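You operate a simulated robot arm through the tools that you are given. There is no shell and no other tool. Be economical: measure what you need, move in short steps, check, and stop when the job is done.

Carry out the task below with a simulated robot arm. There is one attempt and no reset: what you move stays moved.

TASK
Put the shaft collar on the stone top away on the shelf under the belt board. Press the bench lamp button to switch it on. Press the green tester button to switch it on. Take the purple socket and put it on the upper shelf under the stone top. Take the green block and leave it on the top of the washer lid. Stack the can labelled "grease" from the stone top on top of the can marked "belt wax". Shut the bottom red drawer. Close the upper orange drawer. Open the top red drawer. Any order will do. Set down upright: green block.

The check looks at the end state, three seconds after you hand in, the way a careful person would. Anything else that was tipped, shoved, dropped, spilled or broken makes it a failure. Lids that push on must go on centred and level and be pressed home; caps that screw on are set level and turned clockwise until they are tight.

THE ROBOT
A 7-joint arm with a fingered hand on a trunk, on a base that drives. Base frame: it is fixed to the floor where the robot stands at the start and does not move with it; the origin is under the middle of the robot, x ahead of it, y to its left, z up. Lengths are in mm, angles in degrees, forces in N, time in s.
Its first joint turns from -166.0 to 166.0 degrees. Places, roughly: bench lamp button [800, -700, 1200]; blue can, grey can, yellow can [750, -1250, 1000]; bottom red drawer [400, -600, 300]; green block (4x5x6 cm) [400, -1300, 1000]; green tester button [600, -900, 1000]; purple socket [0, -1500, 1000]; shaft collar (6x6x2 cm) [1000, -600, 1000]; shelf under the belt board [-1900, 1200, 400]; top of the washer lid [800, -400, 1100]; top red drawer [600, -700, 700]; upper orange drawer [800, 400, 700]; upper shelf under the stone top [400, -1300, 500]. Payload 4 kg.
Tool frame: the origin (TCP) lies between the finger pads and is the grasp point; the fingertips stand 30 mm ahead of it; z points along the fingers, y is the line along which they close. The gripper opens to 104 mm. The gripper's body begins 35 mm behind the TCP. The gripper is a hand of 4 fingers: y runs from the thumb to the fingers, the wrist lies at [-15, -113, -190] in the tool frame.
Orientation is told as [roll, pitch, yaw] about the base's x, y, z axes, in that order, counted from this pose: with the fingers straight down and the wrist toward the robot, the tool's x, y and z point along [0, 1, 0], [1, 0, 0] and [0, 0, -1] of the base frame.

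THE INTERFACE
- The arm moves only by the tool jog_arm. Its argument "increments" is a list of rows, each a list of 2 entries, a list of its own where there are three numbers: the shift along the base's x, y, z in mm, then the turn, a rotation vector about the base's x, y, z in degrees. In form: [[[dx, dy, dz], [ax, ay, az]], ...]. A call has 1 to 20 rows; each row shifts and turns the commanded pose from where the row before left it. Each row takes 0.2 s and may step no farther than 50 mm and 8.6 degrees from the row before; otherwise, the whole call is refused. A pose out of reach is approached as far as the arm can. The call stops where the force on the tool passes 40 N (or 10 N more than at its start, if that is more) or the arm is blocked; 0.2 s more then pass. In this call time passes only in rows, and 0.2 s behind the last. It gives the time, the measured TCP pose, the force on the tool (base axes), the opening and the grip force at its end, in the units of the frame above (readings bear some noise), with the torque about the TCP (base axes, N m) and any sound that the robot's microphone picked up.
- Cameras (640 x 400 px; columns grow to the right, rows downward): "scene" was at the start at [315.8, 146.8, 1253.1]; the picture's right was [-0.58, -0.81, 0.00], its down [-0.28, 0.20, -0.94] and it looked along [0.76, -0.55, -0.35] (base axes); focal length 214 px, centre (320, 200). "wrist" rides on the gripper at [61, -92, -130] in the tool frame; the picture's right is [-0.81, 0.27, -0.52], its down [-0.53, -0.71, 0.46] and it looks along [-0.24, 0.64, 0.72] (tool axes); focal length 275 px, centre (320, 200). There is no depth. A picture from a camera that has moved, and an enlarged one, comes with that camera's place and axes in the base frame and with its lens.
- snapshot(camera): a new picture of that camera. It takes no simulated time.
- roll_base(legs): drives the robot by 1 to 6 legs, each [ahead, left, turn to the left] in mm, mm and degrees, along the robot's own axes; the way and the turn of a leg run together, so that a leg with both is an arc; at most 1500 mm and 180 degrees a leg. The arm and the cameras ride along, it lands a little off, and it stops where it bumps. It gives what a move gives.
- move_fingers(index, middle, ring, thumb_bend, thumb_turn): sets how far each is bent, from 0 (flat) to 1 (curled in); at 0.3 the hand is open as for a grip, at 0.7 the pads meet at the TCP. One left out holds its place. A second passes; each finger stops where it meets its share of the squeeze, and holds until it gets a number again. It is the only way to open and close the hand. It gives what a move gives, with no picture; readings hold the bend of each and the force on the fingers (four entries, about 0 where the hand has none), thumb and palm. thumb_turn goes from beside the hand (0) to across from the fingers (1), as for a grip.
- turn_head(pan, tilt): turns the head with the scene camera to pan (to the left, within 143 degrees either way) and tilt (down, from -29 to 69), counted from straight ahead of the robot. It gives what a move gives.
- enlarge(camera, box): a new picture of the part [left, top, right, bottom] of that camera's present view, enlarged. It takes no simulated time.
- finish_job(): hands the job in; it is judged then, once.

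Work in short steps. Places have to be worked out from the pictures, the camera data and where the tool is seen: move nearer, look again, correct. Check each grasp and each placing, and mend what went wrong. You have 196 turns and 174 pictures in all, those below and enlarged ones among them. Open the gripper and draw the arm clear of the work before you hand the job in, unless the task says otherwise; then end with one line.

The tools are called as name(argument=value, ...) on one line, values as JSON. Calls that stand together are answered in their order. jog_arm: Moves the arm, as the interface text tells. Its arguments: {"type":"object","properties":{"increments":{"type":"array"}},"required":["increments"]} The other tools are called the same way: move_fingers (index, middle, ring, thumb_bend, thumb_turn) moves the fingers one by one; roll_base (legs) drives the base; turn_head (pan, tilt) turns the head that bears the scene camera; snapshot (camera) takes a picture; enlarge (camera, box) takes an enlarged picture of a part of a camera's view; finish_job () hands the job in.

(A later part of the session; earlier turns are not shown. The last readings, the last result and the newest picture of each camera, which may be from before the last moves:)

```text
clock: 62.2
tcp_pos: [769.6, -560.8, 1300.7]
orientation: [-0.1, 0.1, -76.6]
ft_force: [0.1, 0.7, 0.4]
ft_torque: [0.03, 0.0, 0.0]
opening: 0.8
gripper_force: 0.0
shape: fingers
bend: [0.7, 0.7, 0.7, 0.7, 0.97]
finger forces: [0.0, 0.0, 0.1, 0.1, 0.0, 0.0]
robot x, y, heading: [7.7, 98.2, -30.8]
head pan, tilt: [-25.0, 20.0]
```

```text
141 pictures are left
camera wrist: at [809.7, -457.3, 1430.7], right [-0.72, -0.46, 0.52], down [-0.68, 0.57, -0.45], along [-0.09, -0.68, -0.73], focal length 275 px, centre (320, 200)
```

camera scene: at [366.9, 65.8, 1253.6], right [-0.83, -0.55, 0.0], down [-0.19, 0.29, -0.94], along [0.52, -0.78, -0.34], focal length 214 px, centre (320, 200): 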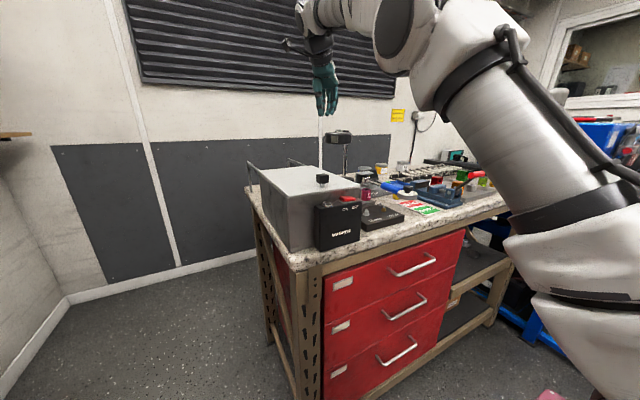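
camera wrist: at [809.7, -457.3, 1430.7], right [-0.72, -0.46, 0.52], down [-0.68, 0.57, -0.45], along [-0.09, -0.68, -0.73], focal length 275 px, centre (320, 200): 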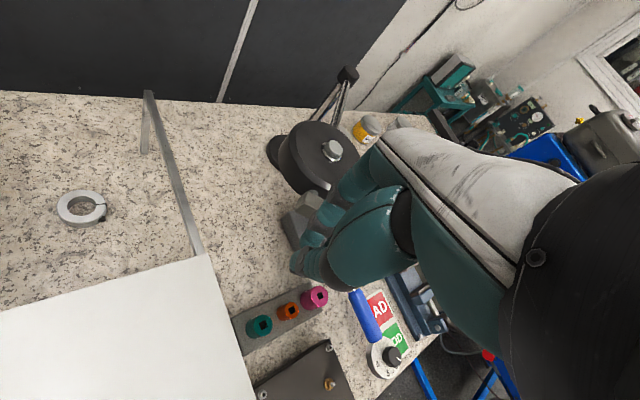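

The shaft collar is visible behind the washer at ≈(1023,-567). I zoom in on the lamp head from both cameras.

enlarge(camera="scene", box=[290, 50, 410, 200])

enlarge(camera="wrist", box=[240, 100, 400, 260])

```text
2.67 times, centred on (350, 125) of scene
camera zoom: at [366.9, 65.8, 1253.6], right [-0.83, -0.55, 0.0], down [-0.19, 0.29, -0.94], along [0.52, -0.78, -0.34], focal length 572 px, centre (240, 400)
```

zoom: 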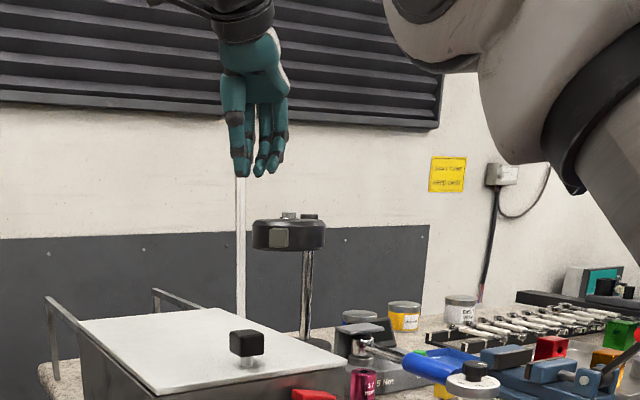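

```text
2.50 times, centred on (320, 180) of wrist
camera zoom: at [809.7, -457.3, 1430.7], right [-0.72, -0.46, 0.52], down [-0.68, 0.57, -0.45], along [-0.09, -0.68, -0.73], focal length 688 px, centre (320, 250)
```

zoom: 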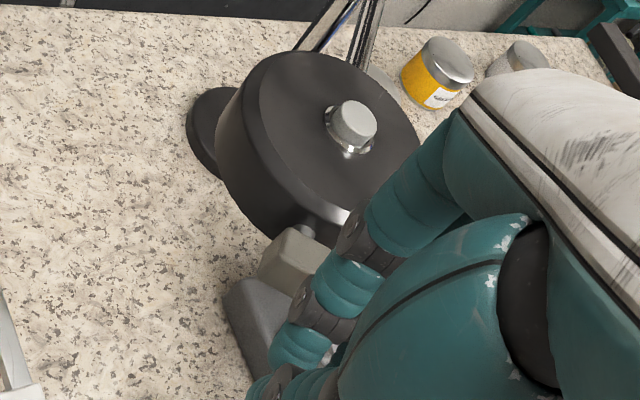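

Two candidates on the lamp: a round cap in a chrome bezel on top, and a square knob on a stem at the side. I compare with the tester's green button style.

enlarge(camera="scene", box=[340, 130, 420, 210])

enlarge(camera="scene", box=[320, 120, 360, 150])

```text
5.00 times, centred on (380, 170) of scene
camera zoom: at [366.9, 65.8, 1253.6], right [-0.83, -0.55, 0.0], down [-0.19, 0.29, -0.94], along [0.52, -0.78, -0.34], focal length 1072 px, centre (20, 350)
```

zoom: 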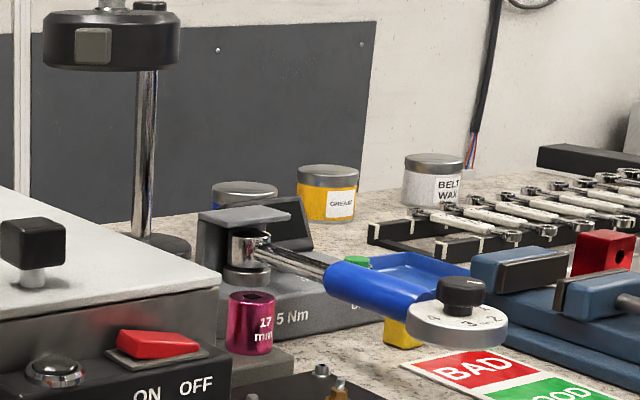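

```text
13.33 times, centred on (340, 135) of scene
camera zoom: at [366.9, 65.8, 1253.6], right [-0.83, -0.55, 0.0], down [-0.19, 0.29, -0.94], along [0.52, -0.78, -0.34], focal length 2860 px, centre (53, 1067)
```

zoom: 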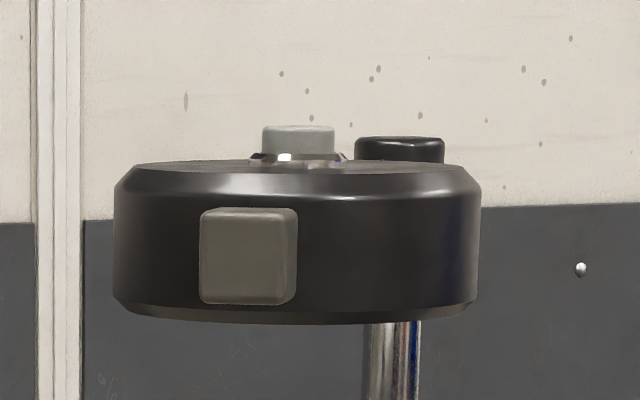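

Yellow can reads "GREASE", grey is "BELT WAX". The lamp's button is the round cap on top, ≈(810,-733,1223); the side cube is a grip. I curl index and ring and move the middle finger/thumb pinch above it.

move_fingers(index=1, ring=1)

jog_arm(increments=[[[10, -43, -2], [0, 0, 0]], [[10, -43, -2], [0, 0, 0]], [[10, -43, -2], [0, 0, 0]], [[10, -43, -2], [0, 0, 0]]])

enlarge(camera="scene", box=[300, 70, 400, 150])

enlarge(camera="wrist", box=[220, 140, 420, 340])

```text
clock: 63.2
tcp_pos: [770.7, -560.6, 1299.5]
orientation: [0.0, 0.1, -76.7]
ft_force: [-0.4, 0.1, 0.9]
ft_torque: [-0.02, -0.01, 0.02]
opening: 46.1
gripper_force: 0.1
shape: fingers
bend: [1.0, 0.7, 1.0, 0.7, 0.97]
finger forces: [0.1, 0.0, 0.0, 0.0, 0.0, 0.0]
robot x, y, heading: [7.0, 94.3, -31.2]
head pan, tilt: [-25.0, 20.0]
```

```text
clock: 64.2
tcp_pos: [762.3, -678.2, 1248.0]
orientation: [0.0, 0.2, -76.6]
ft_force: [0.6, 0.5, -0.3]
ft_torque: [-0.05, 0.04, -0.04]
opening: 46.3
gripper_force: 0.1
shape: fingers
bend: [1.0, 0.7, 1.0, 0.7, 0.97]
finger forces: [0.0, 0.0, 0.0, 0.1, 0.1, 0.0]
out of reach, approached as far as the arm can: row 2, 3, 4
robot x, y, heading: [4.6, 94.8, -31.4]
head pan, tilt: [-25.0, 20.0]
```

```text
5.00 times, centred on (350, 110) of scene
camera zoom: at [366.8, 66.1, 1253.6], right [-0.83, -0.55, 0.0], down [-0.19, 0.28, -0.94], along [0.52, -0.78, -0.34], focal length 1072 px, centre (170, 650)
```

zoom: 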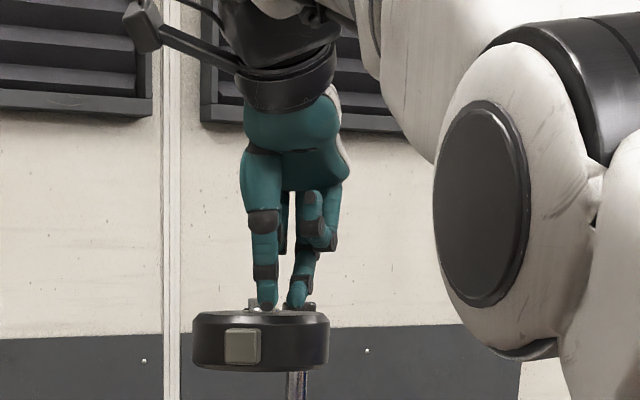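

```text
2.00 times, centred on (320, 240) of wrist
camera zoom: at [801.3, -573.9, 1378.9], right [-0.72, -0.46, 0.52], down [-0.68, 0.57, -0.45], along [-0.09, -0.68, -0.73], focal length 551 px, centre (320, 120)
```

zoom: 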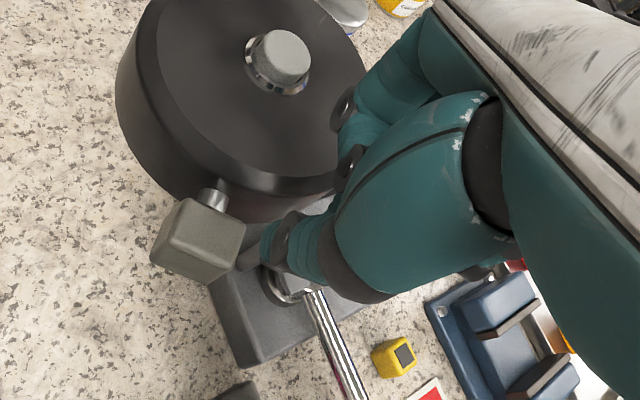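

The button was out of reach from here. I lift the hand clear and drive the base nearer to the bench.

jog_arm(increments=[[[-10, 43, 20], [0, 0, 0]], [[-10, 43, 20], [0, 0, 0]], [[-10, 43, 20], [0, 0, 0]], [[-20, 40, 20], [0, 0, 0]], [[-20, 40, 20], [0, 0, 0]]])

roll_base(legs=[[180, -120, 0]])

turn_head(pan=-10, tilt=30)

snapshot(camera="scene")

snapshot(camera="wrist")

```text
clock: 65.4
tcp_pos: [691.3, -469.6, 1341.6]
orientation: [-0.2, 0.3, -76.6]
ft_force: [1.0, -1.1, -0.9]
ft_torque: [0.01, 0.02, -0.01]
opening: 46.5
gripper_force: 0.1
shape: fingers
bend: [1.0, 0.7, 1.0, 0.7, 0.97]
finger forces: [0.0, 0.0, 0.1, 0.1, 0.0, 0.0]
robot x, y, heading: [7.6, 96.5, -31.4]
head pan, tilt: [-25.0, 20.0]
```

```text
clock: 67.1
tcp_pos: [785.1, -668.4, 1343.0]
orientation: [0.0, 0.2, -76.7]
ft_force: [-0.8, 0.5, 0.4]
ft_torque: [0.03, 0.0, 0.0]
opening: 46.4
gripper_force: 0.0
shape: fingers
bend: [1.0, 0.7, 1.0, 0.7, 0.97]
finger forces: [0.0, 0.0, 0.1, 0.0, 0.0, 0.0]
robot x, y, heading: [100.0, -99.3, -31.3]
head pan, tilt: [-25.0, 20.0]
```

```text
clock: 67.9
tcp_pos: [785.1, -669.3, 1342.6]
orientation: [-0.1, 0.2, -76.6]
ft_force: [-0.1, 0.6, 0.2]
ft_torque: [0.01, 0.0, 0.02]
opening: 46.4
gripper_force: 0.0
shape: fingers
bend: [1.0, 0.7, 1.0, 0.7, 0.97]
finger forces: [0.1, 0.0, 0.0, 0.1, 0.0, 0.1]
robot x, y, heading: [99.9, -98.7, -31.4]
head pan, tilt: [-10.0, 30.0]
```

```text
134 pictures are left
camera scene: at [477.9, -114.3, 1237.6], right [-0.66, -0.75, 0.0], down [-0.37, 0.33, -0.87], along [0.65, -0.57, -0.5], focal length 214 px, centre (320, 200)
```

scene: 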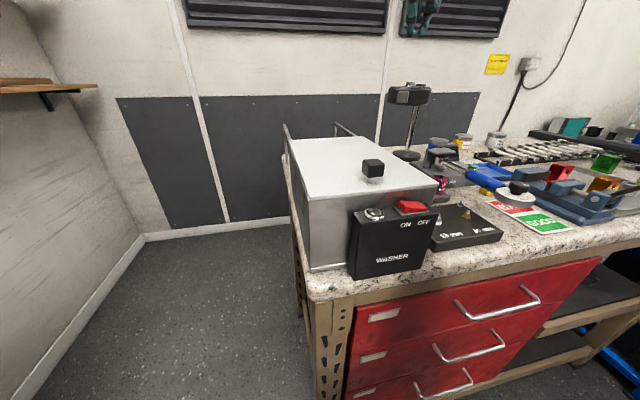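

```text
133 pictures are left
camera wrist: at [824.5, -564.7, 1473.1], right [-0.72, -0.46, 0.52], down [-0.68, 0.57, -0.45], along [-0.09, -0.68, -0.73], focal length 275 px, centre (320, 200)
```

wrist: 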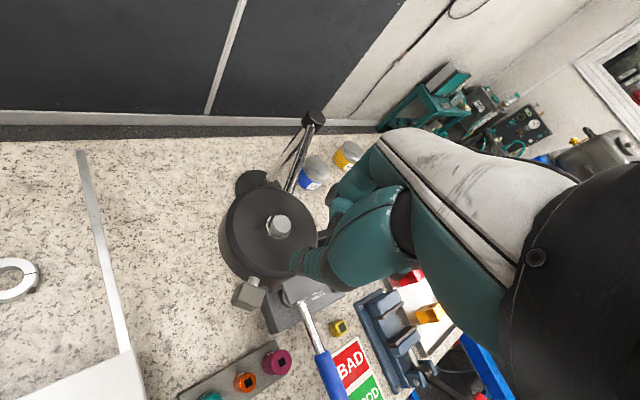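

Now reachable. Button re-measured at ≈(811,-729,1222). I position above it.

jog_arm(increments=[[[8.5, -20, -18], [0, 0, 0]], [[8.5, -20, -18], [0, 0, 0]], [[8.5, -20, -18], [0, 0, 0]]])

turn_head(pan=-20, tilt=15)

enlarge(camera="scene", box=[290, 80, 410, 180])

enlarge(camera="wrist", box=[220, 140, 420, 340])

```text
clock: 68.7
tcp_pos: [811.9, -727.9, 1290.5]
orientation: [-0.1, 0.2, -76.8]
ft_force: [0.0, 0.3, 1.1]
ft_torque: [0.01, -0.01, 0.0]
opening: 46.5
gripper_force: 0.0
shape: fingers
bend: [1.0, 0.7, 1.0, 0.7, 0.97]
finger forces: [0.0, 0.0, 0.0, 0.1, 0.0, 0.0]
robot x, y, heading: [96.5, -101.7, -31.5]
head pan, tilt: [-10.0, 30.0]
```

```text
clock: 69.4
tcp_pos: [813.1, -727.6, 1290.3]
orientation: [-0.1, 0.3, -76.7]
ft_force: [0.5, -0.1, -0.9]
ft_torque: [0.01, 0.0, 0.03]
opening: 46.4
gripper_force: 0.1
shape: fingers
bend: [1.0, 0.7, 1.0, 0.7, 0.97]
finger forces: [0.0, 0.0, 0.0, 0.0, 0.0, 0.1]
robot x, y, heading: [102.1, -103.0, -31.6]
head pan, tilt: [-20.0, 15.0]
```

```text
4.00 times, centred on (350, 130) of scene
camera zoom: at [468.4, -127.5, 1261.7], right [-0.78, -0.62, 0.0], down [-0.16, 0.2, -0.97], along [0.6, -0.76, -0.26], focal length 858 px, centre (200, 480)
```

zoom: 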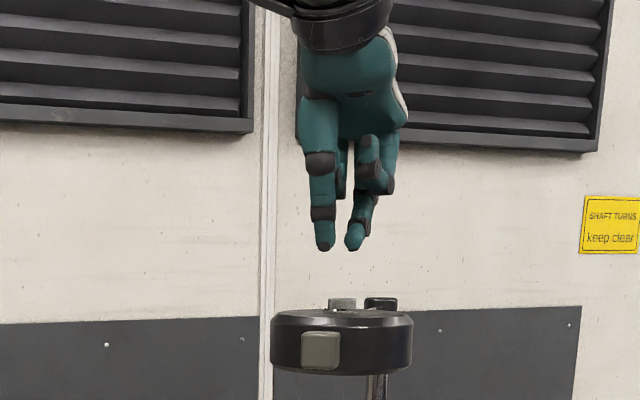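

```text
2.00 times, centred on (320, 240) of wrist
camera zoom: at [850.7, -624.0, 1421.2], right [-0.72, -0.46, 0.52], down [-0.68, 0.57, -0.45], along [-0.09, -0.68, -0.73], focal length 551 px, centre (320, 120)
```

zoom: 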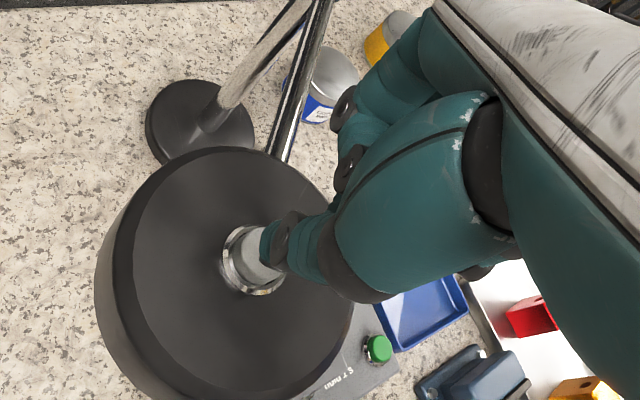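

Middle and thumb tips straddle the cap. I open the thumb out of the way and shift so the middle fingertip is above the button.

move_fingers(thumb_bend=0.2)

jog_arm(increments=[[[10, 7, -15], [0, 0, 0]]])

enlarge(camera="scene", box=[300, 100, 400, 180])

enlarge(camera="wrist", box=[220, 140, 420, 340])

```text
clock: 70.4
tcp_pos: [812.5, -727.6, 1290.5]
orientation: [-0.1, 0.2, -76.8]
ft_force: [0.5, 0.5, 0.4]
ft_torque: [0.01, -0.01, 0.0]
opening: 68.8
gripper_force: 0.2
shape: fingers
bend: [1.0, 0.7, 1.0, 0.2, 0.97]
finger forces: [0.0, 0.1, 0.0, 0.0, 0.0, 0.1]
robot x, y, heading: [101.2, -100.6, -31.5]
head pan, tilt: [-20.0, 15.0]
```

```text
clock: 70.8
tcp_pos: [821.5, -722.2, 1275.6]
orientation: [-0.1, 0.2, -76.8]
ft_force: [0.1, 0.1, 1.0]
ft_torque: [0.02, -0.03, -0.03]
opening: 69.2
gripper_force: 0.0
shape: fingers
bend: [1.0, 0.7, 1.0, 0.2, 0.97]
finger forces: [0.0, 0.0, 0.0, 0.1, 0.1, 0.0]
robot x, y, heading: [100.7, -94.7, -31.6]
head pan, tilt: [-20.0, 15.0]
```

```text
5.00 times, centred on (350, 140) of scene
camera zoom: at [468.3, -127.5, 1261.8], right [-0.78, -0.62, 0.0], down [-0.16, 0.2, -0.97], along [0.6, -0.76, -0.26], focal length 1072 px, centre (170, 500)
```

zoom: 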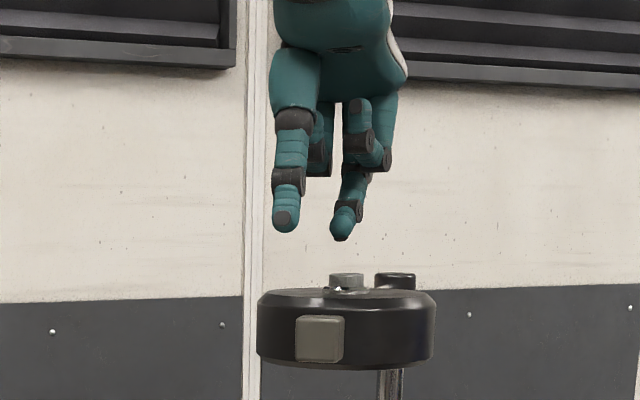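

```text
2.00 times, centred on (320, 240) of wrist
camera zoom: at [860.6, -618.3, 1405.6], right [-0.72, -0.45, 0.52], down [-0.68, 0.57, -0.45], along [-0.09, -0.68, -0.73], focal length 551 px, centre (320, 120)
```

zoom: 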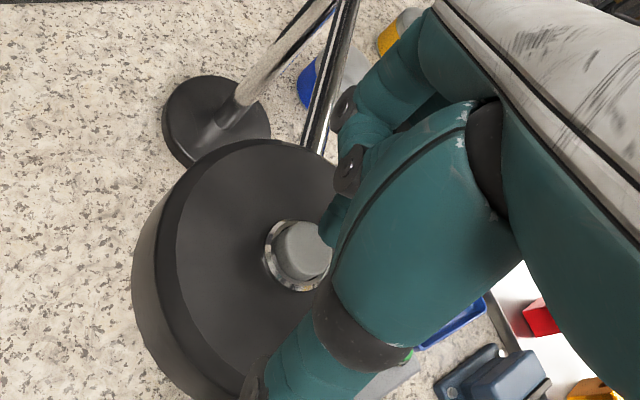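

Laterally aligned with the cap. I descend gently in 2–3 mm rows watching force.

jog_arm(increments=[[[0, -2, -12], [0, 0, 0]], [[0, 0, -3], [0, 0, 0]], [[0, 0, -3], [0, 0, 0]], [[0, 0, -2], [0, 0, 0]], [[0, 0, -2], [0, 0, 0]], [[0, 0, -2], [0, 0, 0]]])

enlarge(camera="scene", box=[300, 100, 400, 180])

```text
clock: 72.2
tcp_pos: [821.2, -722.9, 1251.0]
orientation: [-0.1, 0.3, -76.8]
ft_force: [-0.1, -0.9, 1.9]
ft_torque: [-0.05, 0.04, 0.02]
opening: 69.1
gripper_force: 0.6
shape: fingers
bend: [1.0, 0.7, 1.0, 0.2, 0.97]
finger forces: [0.1, 2.0, 0.0, 0.1, 0.0, 0.0]
robot x, y, heading: [101.4, -97.7, -31.6]
head pan, tilt: [-20.0, 15.0]
heard: click
```

```text
5.00 times, centred on (350, 140) of scene
camera zoom: at [468.3, -127.4, 1261.8], right [-0.78, -0.62, 0.0], down [-0.16, 0.2, -0.97], along [0.6, -0.76, -0.26], focal length 1072 px, centre (170, 500)
```

zoom: 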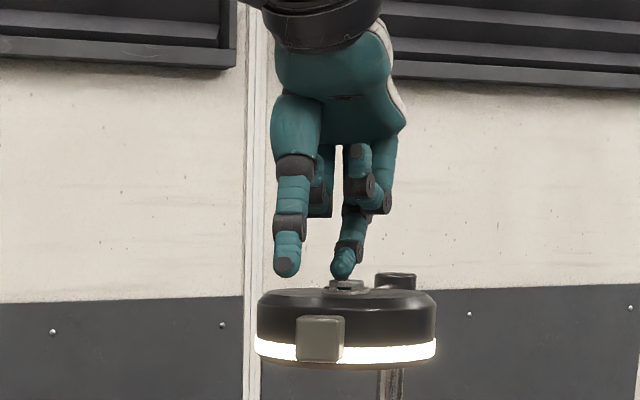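

Click heard and the lamp is lit. I lift off, open the thumb fully, and move above the green tester button with the hand turned to yaw ≈-35°.

jog_arm(increments=[[[0, 0, 20], [0, 0, 0]], [[0, 0, 45], [0, 0, 0]], [[-32, -22, 20], [0, 0, 7]], [[-32, -22, 0], [0, 0, 7]], [[-32, -22, 0], [0, 0, 7]], [[-32, -22, 0], [0, 0, 7]], [[-32, -22, 0], [0, 0, 7]], [[-32, -22, 0], [0, 0, 7]], [[0, 0, -45], [0, 0, 0]], [[0, 0, -45], [0, 0, 0]], [[0, 0, -45], [0, 0, 0]], [[0, 0, -45], [0, 0, 0]]])

move_fingers(thumb_bend=0.0)

turn_head(pan=-35, tilt=20)

snapshot(camera="scene")

snapshot(camera="wrist")

```text
clock: 74.8
tcp_pos: [626.5, -855.0, 1153.8]
orientation: [-0.1, 0.2, -34.7]
ft_force: [-0.9, 0.1, 0.4]
ft_torque: [0.0, -0.02, 0.02]
opening: 69.1
gripper_force: 0.1
shape: fingers
bend: [1.0, 0.7, 1.0, 0.2, 0.97]
finger forces: [0.1, 0.1, 0.1, 0.0, 0.0, 0.1]
robot x, y, heading: [103.5, -100.0, -31.6]
head pan, tilt: [-20.0, 15.0]
```

```text
clock: 75.8
tcp_pos: [626.5, -856.8, 1155.0]
orientation: [-0.1, 0.2, -34.7]
ft_force: [-0.7, 0.6, -0.2]
ft_torque: [-0.05, -0.01, 0.0]
opening: 73.8
gripper_force: 0.1
shape: fingers
bend: [1.0, 0.7, 1.0, 0.0, 0.97]
finger forces: [0.1, 0.1, 0.0, 0.1, 0.0, 0.1]
robot x, y, heading: [103.6, -97.9, -31.4]
head pan, tilt: [-20.0, 15.0]
```

```text
clock: 76.6
tcp_pos: [627.0, -855.2, 1155.1]
orientation: [-0.1, 0.3, -34.7]
ft_force: [-0.3, -0.9, -0.1]
ft_torque: [-0.03, 0.01, 0.01]
opening: 73.8
gripper_force: 0.2
shape: fingers
bend: [1.0, 0.7, 1.0, 0.0, 0.97]
finger forces: [0.1, 0.0, 0.0, 0.0, 0.0, 0.1]
robot x, y, heading: [101.2, -99.2, -31.7]
head pan, tilt: [-35.0, 20.0]
```

```text
127 pictures are left
camera scene: at [447.4, -139.8, 1253.6], right [-0.92, -0.4, 0.0], down [-0.14, 0.31, -0.94], along [0.38, -0.86, -0.34], focal length 214 px, centre (320, 200)
```

scene: 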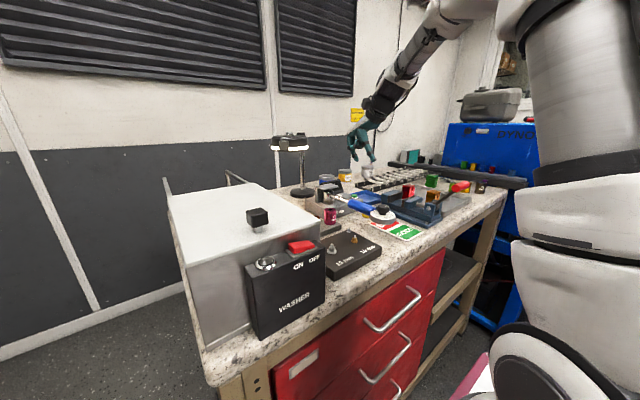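

```text
126 pictures are left
camera wrist: at [586.7, -752.9, 1285.8], right [-0.23, -0.82, 0.52], down [-0.89, -0.03, -0.45], along [0.39, -0.57, -0.73], focal length 275 px, centre (320, 200)
```

wrist: 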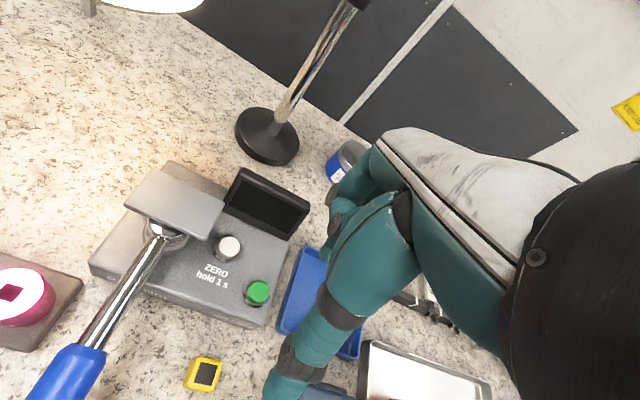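

Green button re-measured ≈(627,-866,1005). I lower to just above it and check.

jog_arm(increments=[[[1, 1, -40], [0, 0, 0]], [[1, 1, -40], [0, 0, 0]], [[0, 0, -15], [0, 0, 0]]])

enlarge(camera="scene", box=[310, 130, 410, 230])

enlarge(camera="wrist", box=[200, 200, 400, 400])

```text
clock: 77.4
tcp_pos: [627.1, -852.7, 1060.7]
orientation: [-0.1, 0.2, -34.7]
ft_force: [0.3, -0.2, 0.7]
ft_torque: [-0.03, -0.01, 0.01]
opening: 73.7
gripper_force: 0.1
shape: fingers
bend: [1.0, 0.7, 1.0, 0.0, 0.97]
finger forces: [0.1, 0.1, 0.0, 0.0, 0.0, 0.1]
robot x, y, heading: [100.7, -100.9, -31.6]
head pan, tilt: [-35.0, 20.0]
```

```text
4.00 times, centred on (360, 180) of scene
camera zoom: at [447.3, -139.7, 1253.6], right [-0.92, -0.4, 0.0], down [-0.14, 0.31, -0.94], along [0.38, -0.86, -0.34], focal length 858 px, centre (160, 280)
```

zoom: 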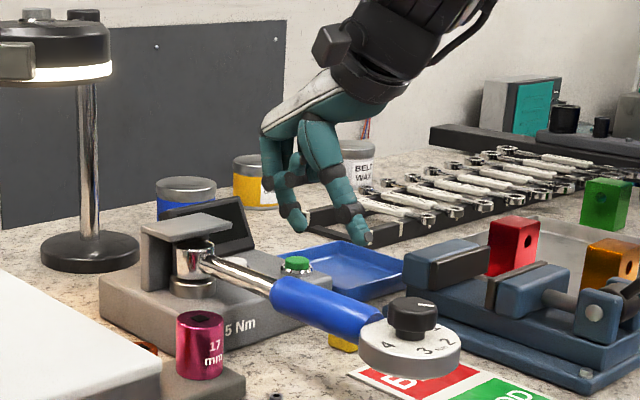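

```text
2.00 times, centred on (300, 300) of wrist
camera zoom: at [587.8, -750.6, 1191.4], right [-0.23, -0.82, 0.52], down [-0.89, -0.03, -0.45], along [0.39, -0.57, -0.73], focal length 551 px, centre (360, 0)
```

zoom: 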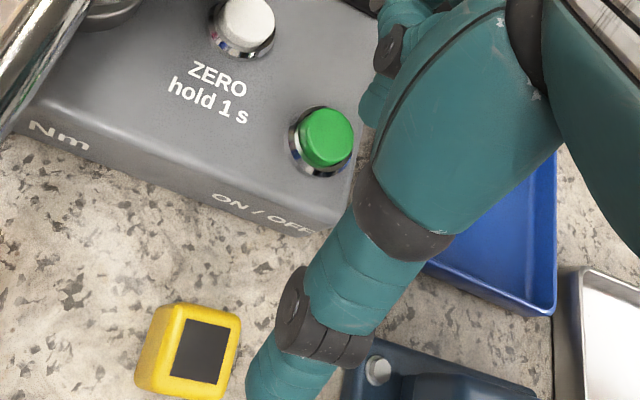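

Tip is aligned over the green button about 30 mm up. Pressing gently.

jog_arm(increments=[[[1, 1, -12], [0, 0, 0]], [[0, 0, -10], [0, 0, 0]], [[0, 0, -3], [0, 0, 0]], [[0, 0, -2], [0, 0, 0]], [[0, 0, -2], [0, 0, 0]], [[0, 0, -2], [0, 0, 0]]])

enlarge(camera="scene", box=[310, 130, 410, 230])

```text
clock: 78.8
tcp_pos: [631.8, -852.5, 1028.6]
orientation: [-0.1, 0.0, -34.8]
ft_force: [0.5, -1.1, 4.2]
ft_torque: [-0.09, -0.05, 0.05]
opening: 73.5
gripper_force: 2.5
shape: fingers
bend: [1.0, 0.7, 1.0, 0.0, 0.97]
finger forces: [0.1, 4.3, 0.0, 0.0, 0.0, 0.0]
robot x, y, heading: [101.5, -101.6, -31.4]
head pan, tilt: [-35.0, 20.0]
heard: click
```

```text
4.00 times, centred on (360, 180) of scene
camera zoom: at [447.3, -139.7, 1253.6], right [-0.92, -0.4, 0.0], down [-0.14, 0.31, -0.94], along [0.38, -0.86, -0.34], focal length 858 px, centre (160, 280)
```

zoom: 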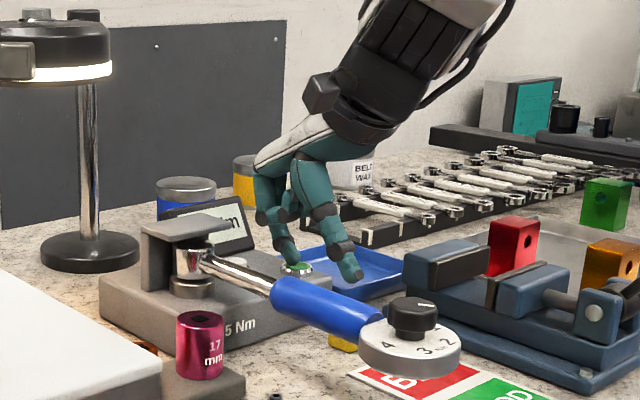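

Tester screen is on. I lift clear and drive right along the bench toward the cans.

jog_arm(increments=[[[0, 0, 20], [0, 0, 0]], [[0, 0, 45], [0, 0, 0]], [[0, 0, 45], [0, 0, 0]], [[-30, 15, 45], [0, 0, 0]], [[-30, 15, 45], [0, 0, 0]], [[-30, 15, 45], [0, 0, 0]]])

roll_base(legs=[[0, -450, 0], [80, 0, 2]])

move_fingers(index=0.3, middle=0.3, ring=0.3, thumb_bend=0.3, thumb_turn=1)

turn_head(pan=-10, tilt=30)

snapshot(camera="scene")

snapshot(camera="wrist")

```text
refused: row 4 steps farther than a row can; nothing moved
```

```text
clock: 82.1
tcp_pos: [515.9, -1235.5, 1027.0]
orientation: [0.0, 0.2, -31.9]
ft_force: [0.9, -0.2, 0.1]
ft_torque: [0.0, -0.01, 0.01]
opening: 73.9
gripper_force: 0.0
shape: fingers
bend: [1.0, 0.7, 1.0, 0.0, 0.97]
finger forces: [0.1, 0.0, 0.1, 0.0, 0.0, 0.1]
robot x, y, heading: [-55.2, -514.8, -28.8]
head pan, tilt: [-35.0, 20.0]
```

```text
clock: 83.1
tcp_pos: [514.6, -1234.2, 1027.7]
orientation: [0.0, 0.1, -31.8]
ft_force: [-0.1, 0.8, 0.2]
ft_torque: [-0.01, 0.03, -0.04]
opening: 103.4
gripper_force: 0.0
shape: fingers
bend: [0.3, 0.3, 0.3, 0.3, 0.97]
finger forces: [0.1, 0.1, 0.1, 0.0, 0.1, 0.1]
robot x, y, heading: [-54.6, -513.1, -28.3]
head pan, tilt: [-35.0, 20.0]
```

```text
clock: 84.0
tcp_pos: [514.4, -1236.8, 1027.2]
orientation: [-0.1, 0.2, -31.8]
ft_force: [0.1, 0.1, 0.0]
ft_torque: [0.02, 0.02, 0.01]
opening: 103.7
gripper_force: 0.1
shape: fingers
bend: [0.3, 0.3, 0.3, 0.3, 0.97]
finger forces: [0.1, 0.0, 0.1, 0.1, 0.1, 0.0]
robot x, y, heading: [-50.4, -511.9, -28.4]
head pan, tilt: [-10.0, 30.0]
```

```text
122 pictures are left
camera scene: at [323.2, -507.0, 1237.6], right [-0.62, -0.78, 0.0], down [-0.39, 0.31, -0.87], along [0.68, -0.54, -0.5], focal length 214 px, centre (320, 200)
```

scene: 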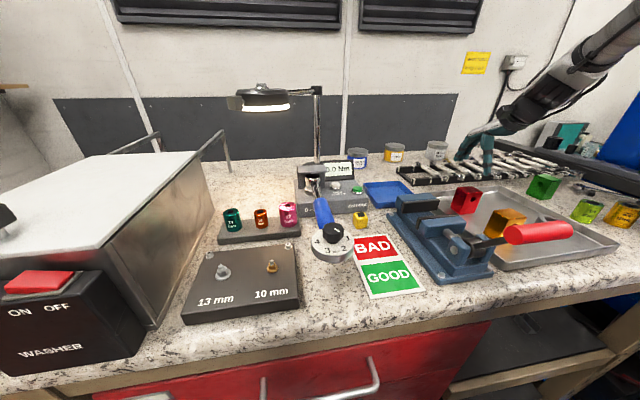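

```text
121 pictures are left
camera wrist: at [470.0, -1135.1, 1158.8], right [-0.19, -0.83, 0.52], down [-0.89, -0.08, -0.45], along [0.42, -0.55, -0.73], focal length 275 px, centre (320, 200)
```

wrist: 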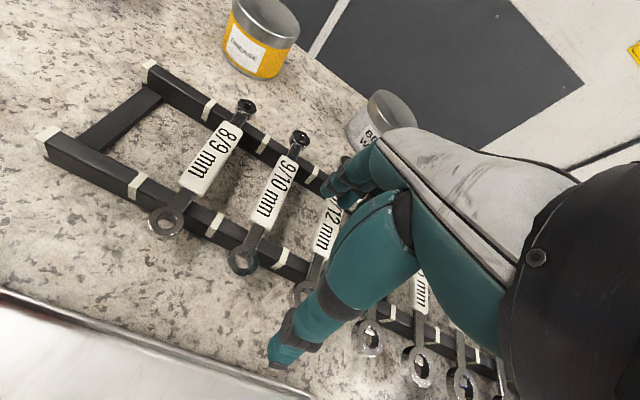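

My lift was refused for step size, so the base drove with the hand low. Nothing bumped visibly; I raise it now and inspect the bench.

jog_arm(increments=[[[0, 0, 40], [0, 0, 0]], [[0, 0, 45], [0, 0, 0]], [[0, 0, 45], [0, 0, 0]], [[0, 0, 45], [0, 0, 0]], [[0, 0, 45], [0, 0, 0]]])

snapshot(camera="wrist")

turn_head(pan=-25, tilt=30)

enlarge(camera="scene", box=[220, 100, 540, 300])

```text
clock: 85.2
tcp_pos: [511.4, -1239.0, 1248.9]
orientation: [-0.1, 0.2, -31.8]
ft_force: [-0.4, -0.3, -1.1]
ft_torque: [0.02, 0.01, 0.0]
opening: 103.5
gripper_force: 0.1
shape: fingers
bend: [0.3, 0.3, 0.3, 0.3, 0.97]
finger forces: [0.1, 0.0, 0.0, 0.0, 0.0, 0.1]
robot x, y, heading: [-54.4, -507.3, -28.4]
head pan, tilt: [-10.0, 30.0]
```

```text
120 pictures are left
camera wrist: at [466.1, -1139.2, 1380.4], right [-0.19, -0.83, 0.52], down [-0.89, -0.08, -0.45], along [0.42, -0.55, -0.73], focal length 275 px, centre (320, 200)
```

wrist: 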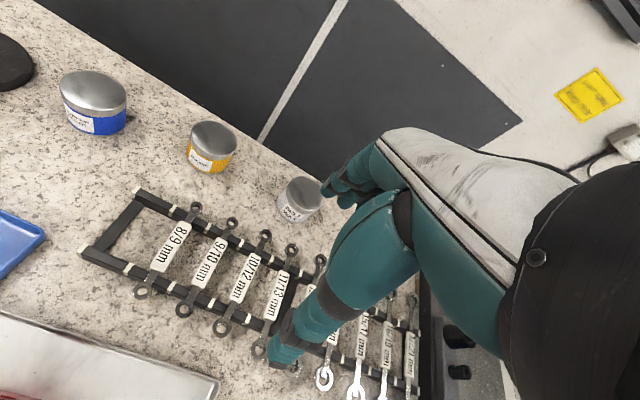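

```text
clock: 86.0
tcp_pos: [510.5, -1240.4, 1248.2]
orientation: [-0.1, 0.1, -31.9]
ft_force: [-0.1, 0.8, 0.1]
ft_torque: [0.0, -0.04, -0.02]
opening: 103.5
gripper_force: 0.2
shape: fingers
bend: [0.3, 0.3, 0.3, 0.3, 0.97]
finger forces: [0.1, 0.0, 0.0, 0.0, 0.1, 0.0]
robot x, y, heading: [-51.1, -515.2, -28.7]
head pan, tilt: [-25.0, 30.0]
```

```text
2.00 times, centred on (380, 200) of scene
camera zoom: at [306.3, -523.3, 1237.5], right [-0.8, -0.59, 0.0], down [-0.3, 0.4, -0.87], along [0.52, -0.7, -0.5], focal length 429 px, centre (200, 200)
```

zoom: 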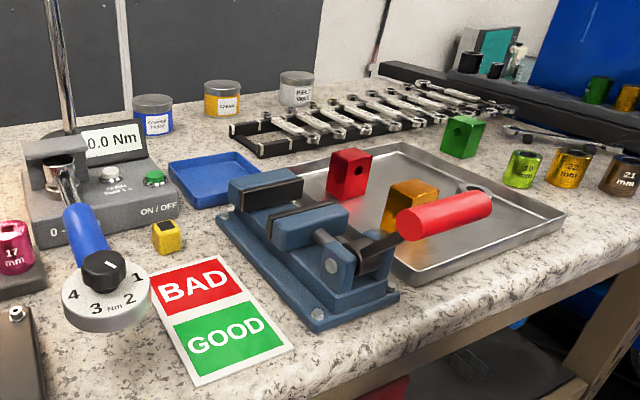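

All objects still in place. Triangulated: grease can top ≈(781,-1233,1007), belt-wax can ≈(686,-1368,1016). I move above the grease can with yaw ≈-75° so thumb and fingers go in the free gaps.

jog_arm(increments=[[[45, 1, 0], [0, 0, -7.2]], [[45, 1, 0], [0, 0, -7.2]], [[45, 1, 0], [0, 0, -7.2]], [[45, 1, 0], [0, 0, -7.2]], [[45, 1, 0], [0, 0, -7.2]], [[45, 2, 0], [0, 0, -7.2]], [[0, 0, -40], [0, 0, 0]], [[0, 0, -40], [0, 0, 0]], [[0, 0, -40], [0, 0, 0]]])

snapshot(camera="wrist")

turn_head(pan=-12, tilt=18)

enlarge(camera="scene", box=[270, 80, 470, 205])

```text
clock: 88.0
tcp_pos: [769.1, -1219.3, 1117.5]
orientation: [-0.1, 0.2, -75.0]
ft_force: [-1.0, -0.2, -0.6]
ft_torque: [-0.02, 0.01, 0.03]
opening: 103.5
gripper_force: 0.1
shape: fingers
bend: [0.3, 0.3, 0.3, 0.3, 0.97]
finger forces: [0.0, 0.1, 0.0, 0.0, 0.1, 0.1]
out of reach, approached as far as the arm can: row 6
robot x, y, heading: [-57.0, -512.4, -28.5]
head pan, tilt: [-25.0, 30.0]
```

```text
118 pictures are left
camera wrist: at [804.6, -1114.0, 1247.7], right [-0.71, -0.48, 0.52], down [-0.7, 0.55, -0.45], along [-0.07, -0.68, -0.73], focal length 275 px, centre (320, 200)
```

wrist: 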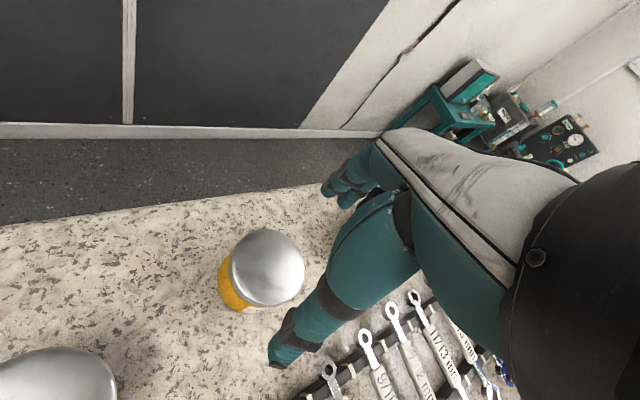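

```text
clock: 88.7
tcp_pos: [769.2, -1217.9, 1117.2]
orientation: [-0.1, 0.1, -75.0]
ft_force: [0.2, 0.2, -0.2]
ft_torque: [-0.01, 0.0, -0.01]
opening: 103.3
gripper_force: 0.0
shape: fingers
bend: [0.3, 0.3, 0.3, 0.3, 0.97]
finger forces: [0.0, 0.1, 0.0, 0.1, 0.0, 0.1]
robot x, y, heading: [-56.0, -514.7, -28.5]
head pan, tilt: [-12.0, 18.0]
```

```text
3.20 times, centred on (370, 142) of scene
camera zoom: at [323.4, -511.3, 1256.8], right [-0.65, -0.76, 0.0], down [-0.24, 0.2, -0.95], along [0.72, -0.62, -0.31], focal length 686 px, centre (160, 384)
```

zoom: 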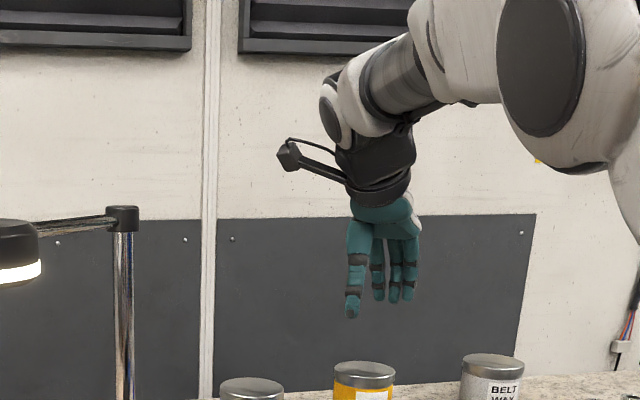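

Near the reach limit, so I bring the base closer (tips are well above everything on the bench).

roll_base(legs=[[70, -100, 0]])

```text
clock: 90.0
tcp_pos: [782.5, -1334.1, 1116.1]
orientation: [0.0, 0.1, -75.1]
ft_force: [0.9, 0.3, 0.3]
ft_torque: [-0.02, 0.02, 0.04]
opening: 103.2
gripper_force: 0.1
shape: fingers
bend: [0.3, 0.3, 0.3, 0.3, 0.97]
finger forces: [0.0, 0.0, 0.1, 0.0, 0.0, 0.0]
robot x, y, heading: [-39.7, -628.6, -28.3]
head pan, tilt: [-12.0, 18.0]
```

Moving back above the grease can.

jog_arm(increments=[[[-2, 35, 0], [0, 0, 0]], [[-2, 35, 0], [0, 0, 0]], [[-1, 33, 0], [0, 0, 0]], [[0, 0, -40], [0, 0, 0]]])

snapshot(camera="wrist")

enlarge(camera="scene", box=[240, 80, 440, 205])

```text
clock: 91.0
tcp_pos: [775.4, -1233.4, 1078.6]
orientation: [-0.1, 0.3, -75.0]
ft_force: [0.5, -1.2, -0.2]
ft_torque: [0.01, -0.01, -0.02]
opening: 103.4
gripper_force: 0.0
shape: fingers
bend: [0.3, 0.3, 0.3, 0.3, 0.97]
finger forces: [0.0, 0.0, 0.0, 0.0, 0.1, 0.0]
robot x, y, heading: [-38.8, -629.8, -28.4]
head pan, tilt: [-12.0, 18.0]
```

```text
116 pictures are left
camera wrist: at [811.4, -1128.3, 1209.2], right [-0.71, -0.48, 0.52], down [-0.7, 0.55, -0.45], along [-0.07, -0.68, -0.73], focal length 275 px, centre (320, 200)
```

wrist: 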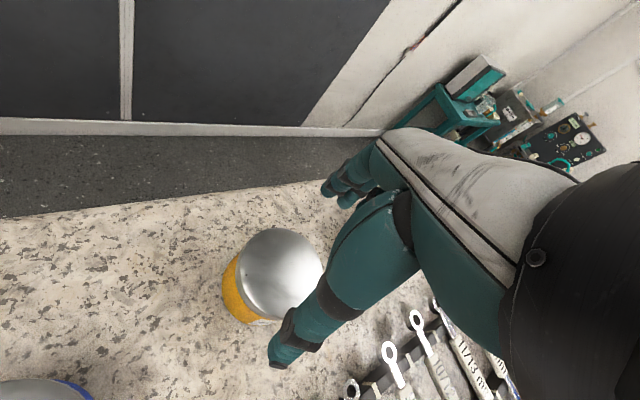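

```text
3.20 times, centred on (340, 142) of scene
camera zoom: at [336.6, -627.5, 1256.9], right [-0.65, -0.76, 0.0], down [-0.23, 0.2, -0.95], along [0.72, -0.62, -0.31], focal length 686 px, centre (256, 384)
```

zoom: 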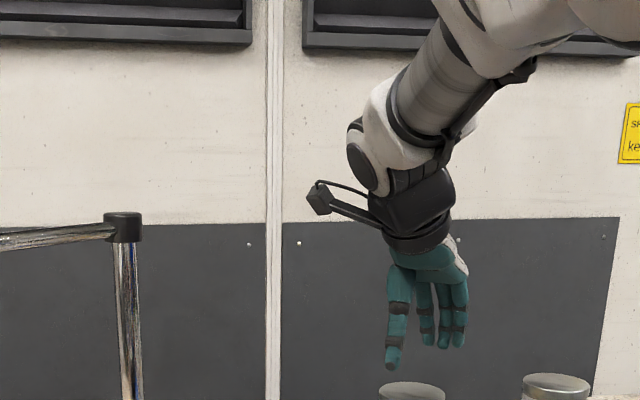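

Centred over the can (≈(777,-1230)). Lowering around it to TCP z≈985.

jog_arm(increments=[[[2, 3, -30], [0, 0, 0]], [[0, 0, -30], [0, 0, 0]], [[0, 0, -20], [0, 0, 0]], [[0, 0, -12], [0, 0, 0]]])

turn_head(pan=-12, tilt=28)

enlarge(camera="scene", box=[260, 100, 460, 225])

snapshot(camera="wrist")

```text
clock: 92.0
tcp_pos: [778.5, -1229.0, 985.9]
orientation: [-0.1, 0.2, -75.0]
ft_force: [0.8, -2.0, 3.1]
ft_torque: [-0.06, -0.01, 0.0]
opening: 104.1
gripper_force: 0.9
shape: fingers
bend: [0.29, 0.3, 0.3, 0.3, 0.97]
finger forces: [2.8, 0.1, 0.0, 0.1, 0.0, 0.0]
robot x, y, heading: [-37.5, -629.7, -28.5]
head pan, tilt: [-12.0, 18.0]
```

```text
clock: 92.7
tcp_pos: [779.2, -1229.4, 986.4]
orientation: [-0.1, 0.3, -75.0]
ft_force: [-0.1, -2.1, 2.9]
ft_torque: [-0.01, -0.03, -0.01]
opening: 104.5
gripper_force: 1.2
shape: fingers
bend: [0.29, 0.3, 0.3, 0.3, 0.97]
finger forces: [3.0, 0.0, 0.0, 0.1, 0.1, 0.1]
robot x, y, heading: [-39.3, -628.6, -28.8]
head pan, tilt: [-12.0, 28.0]
```

```text
3.20 times, centred on (360, 162) of scene
camera zoom: at [335.1, -626.1, 1240.8], right [-0.65, -0.76, 0.0], down [-0.36, 0.3, -0.88], along [0.67, -0.57, -0.47], focal length 686 px, centre (192, 320)
```

zoom: 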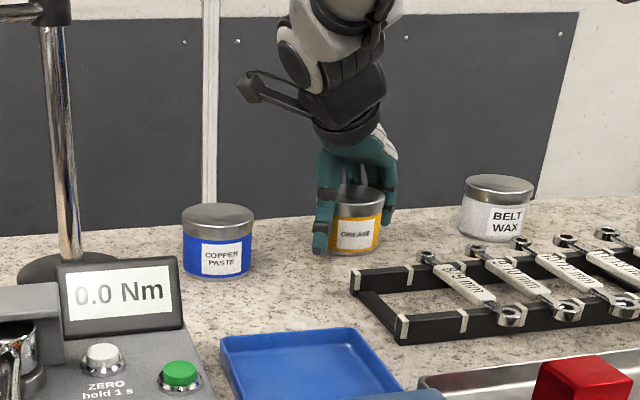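

```text
113 pictures are left
camera wrist: at [814.6, -1124.1, 1116.9], right [-0.71, -0.48, 0.52], down [-0.7, 0.55, -0.45], along [-0.07, -0.68, -0.73], focal length 275 px, centre (320, 200)
```

wrist: 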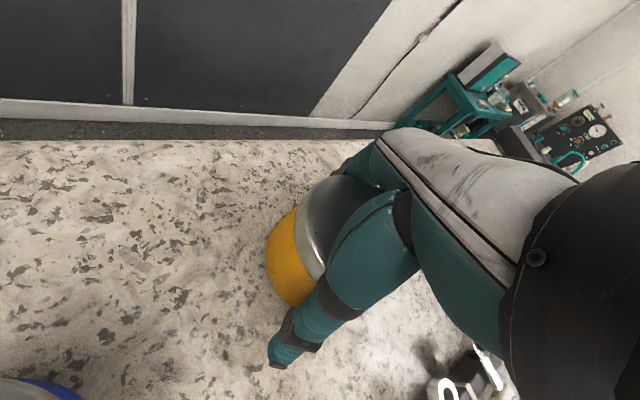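

Fingers straddle the can. Closing the grip.

move_fingers(index=0.7, middle=0.7, ring=0.7, thumb_bend=0.7)

jog_arm(increments=[[[0, 0, 10], [0, 0, 0]], [[0, 0, 30], [0, 0, 0]], [[0, 0, 45], [0, 0, 0]], [[0, 0, 45], [0, 0, 0]]])

enlarge(camera="scene", box=[260, 80, 460, 205])

snapshot(camera="wrist")

```text
clock: 93.7
tcp_pos: [780.2, -1227.9, 986.2]
orientation: [-0.1, 0.0, -75.0]
ft_force: [1.7, -4.0, 10.8]
ft_torque: [-0.53, -0.17, 0.08]
opening: 65.6
gripper_force: 45.2
shape: fingers
bend: [0.4, 0.49, 0.55, 0.55, 0.99]
finger forces: [26.6, 10.5, 8.6, 0.1, 45.0, 0.0]
robot x, y, heading: [-37.4, -626.8, -28.5]
head pan, tilt: [-12.0, 28.0]
```

```text
clock: 94.7
tcp_pos: [778.7, -1227.7, 1115.7]
orientation: [-0.1, 0.3, -74.9]
ft_force: [0.1, -0.3, -3.1]
ft_torque: [0.04, 0.03, -0.01]
opening: 65.1
gripper_force: 43.1
shape: fingers
bend: [0.4, 0.5, 0.55, 0.55, 0.99]
finger forces: [23.2, 9.3, 8.3, 0.1, 45.4, 0.1]
robot x, y, heading: [-43.5, -628.0, -28.4]
head pan, tilt: [-12.0, 28.0]
```

```text
3.20 times, centred on (360, 142) of scene
camera zoom: at [335.4, -626.2, 1240.6], right [-0.65, -0.76, 0.0], down [-0.36, 0.31, -0.88], along [0.67, -0.57, -0.47], focal length 686 px, centre (192, 384)
```

zoom: 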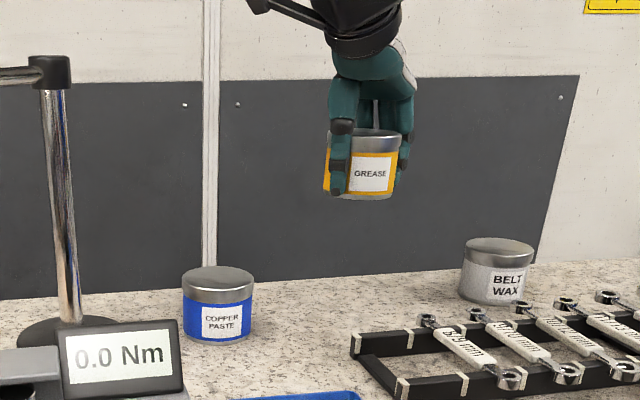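

```text
111 pictures are left
camera wrist: at [814.3, -1123.5, 1246.3], right [-0.71, -0.48, 0.52], down [-0.7, 0.55, -0.45], along [-0.07, -0.68, -0.73], focal length 275 px, centre (320, 200)
```

wrist: 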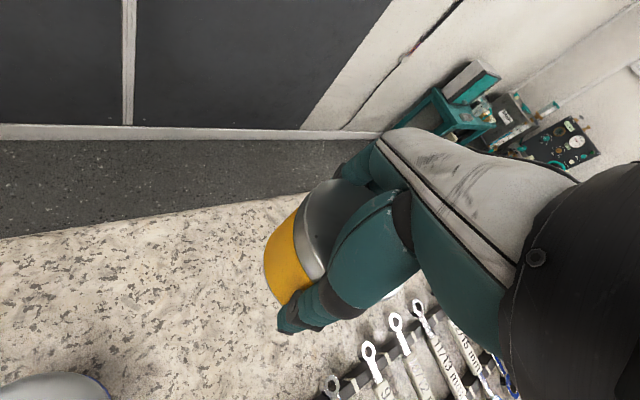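

Can held level. I move to the side of the belt-wax can to measure it closely with the wrist camera.

jog_arm(increments=[[[-28, -32, 2], [0, 0, 0]], [[-28, -32, 2], [0, 0, 0]], [[-28, -32, 2], [0, 0, 0]], [[-28, -32, 2], [0, 0, 0]], [[-28, -32, 2], [0, 0, 0]]])

snapshot(camera="wrist")

turn_head(pan=-28, tilt=24)

enlarge(camera="scene", box=[260, 80, 420, 205])

```text
clock: 95.9
tcp_pos: [640.3, -1387.4, 1121.7]
orientation: [-0.2, 0.1, -74.7]
ft_force: [0.7, 1.1, -2.4]
ft_torque: [-0.02, 0.05, 0.02]
opening: 65.1
gripper_force: 43.2
shape: fingers
bend: [0.4, 0.5, 0.55, 0.55, 0.99]
finger forces: [23.4, 9.2, 8.5, 0.1, 45.5, 0.0]
robot x, y, heading: [-39.0, -628.5, -28.8]
head pan, tilt: [-12.0, 28.0]
```

```text
110 pictures are left
camera wrist: at [676.1, -1282.7, 1253.3], right [-0.71, -0.48, 0.52], down [-0.7, 0.55, -0.45], along [-0.07, -0.68, -0.73], focal length 275 px, centre (320, 200)
```

wrist: 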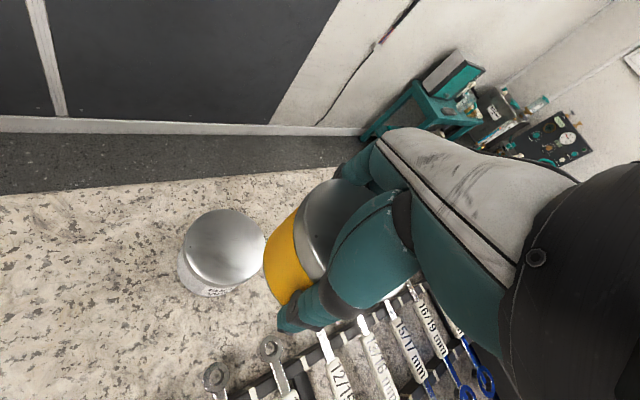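

```text
clock: 96.7
tcp_pos: [640.7, -1388.5, 1123.1]
orientation: [-0.1, 0.2, -75.0]
ft_force: [0.0, -1.1, -2.7]
ft_torque: [-0.01, 0.01, -0.01]
opening: 65.4
gripper_force: 42.7
shape: fingers
bend: [0.4, 0.5, 0.55, 0.55, 0.99]
finger forces: [23.4, 9.3, 8.6, 0.0, 45.4, 0.0]
robot x, y, heading: [-42.9, -627.0, -28.6]
head pan, tilt: [-28.0, 24.0]
```

```text
3.20 times, centred on (340, 142) of scene
camera zoom: at [316.8, -644.0, 1247.1], right [-0.83, -0.55, 0.0], down [-0.22, 0.34, -0.91], along [0.5, -0.76, -0.41], focal length 686 px, centre (256, 384)
```

zoom: 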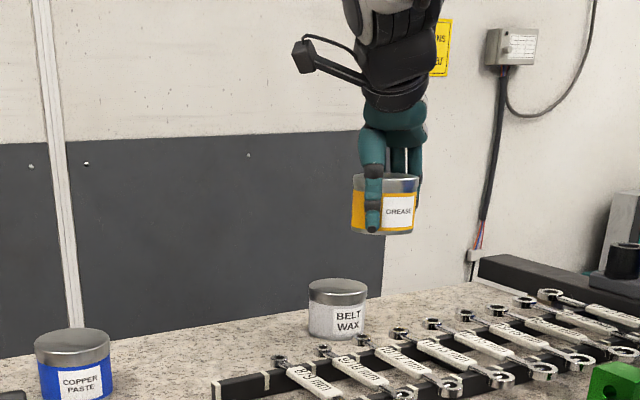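

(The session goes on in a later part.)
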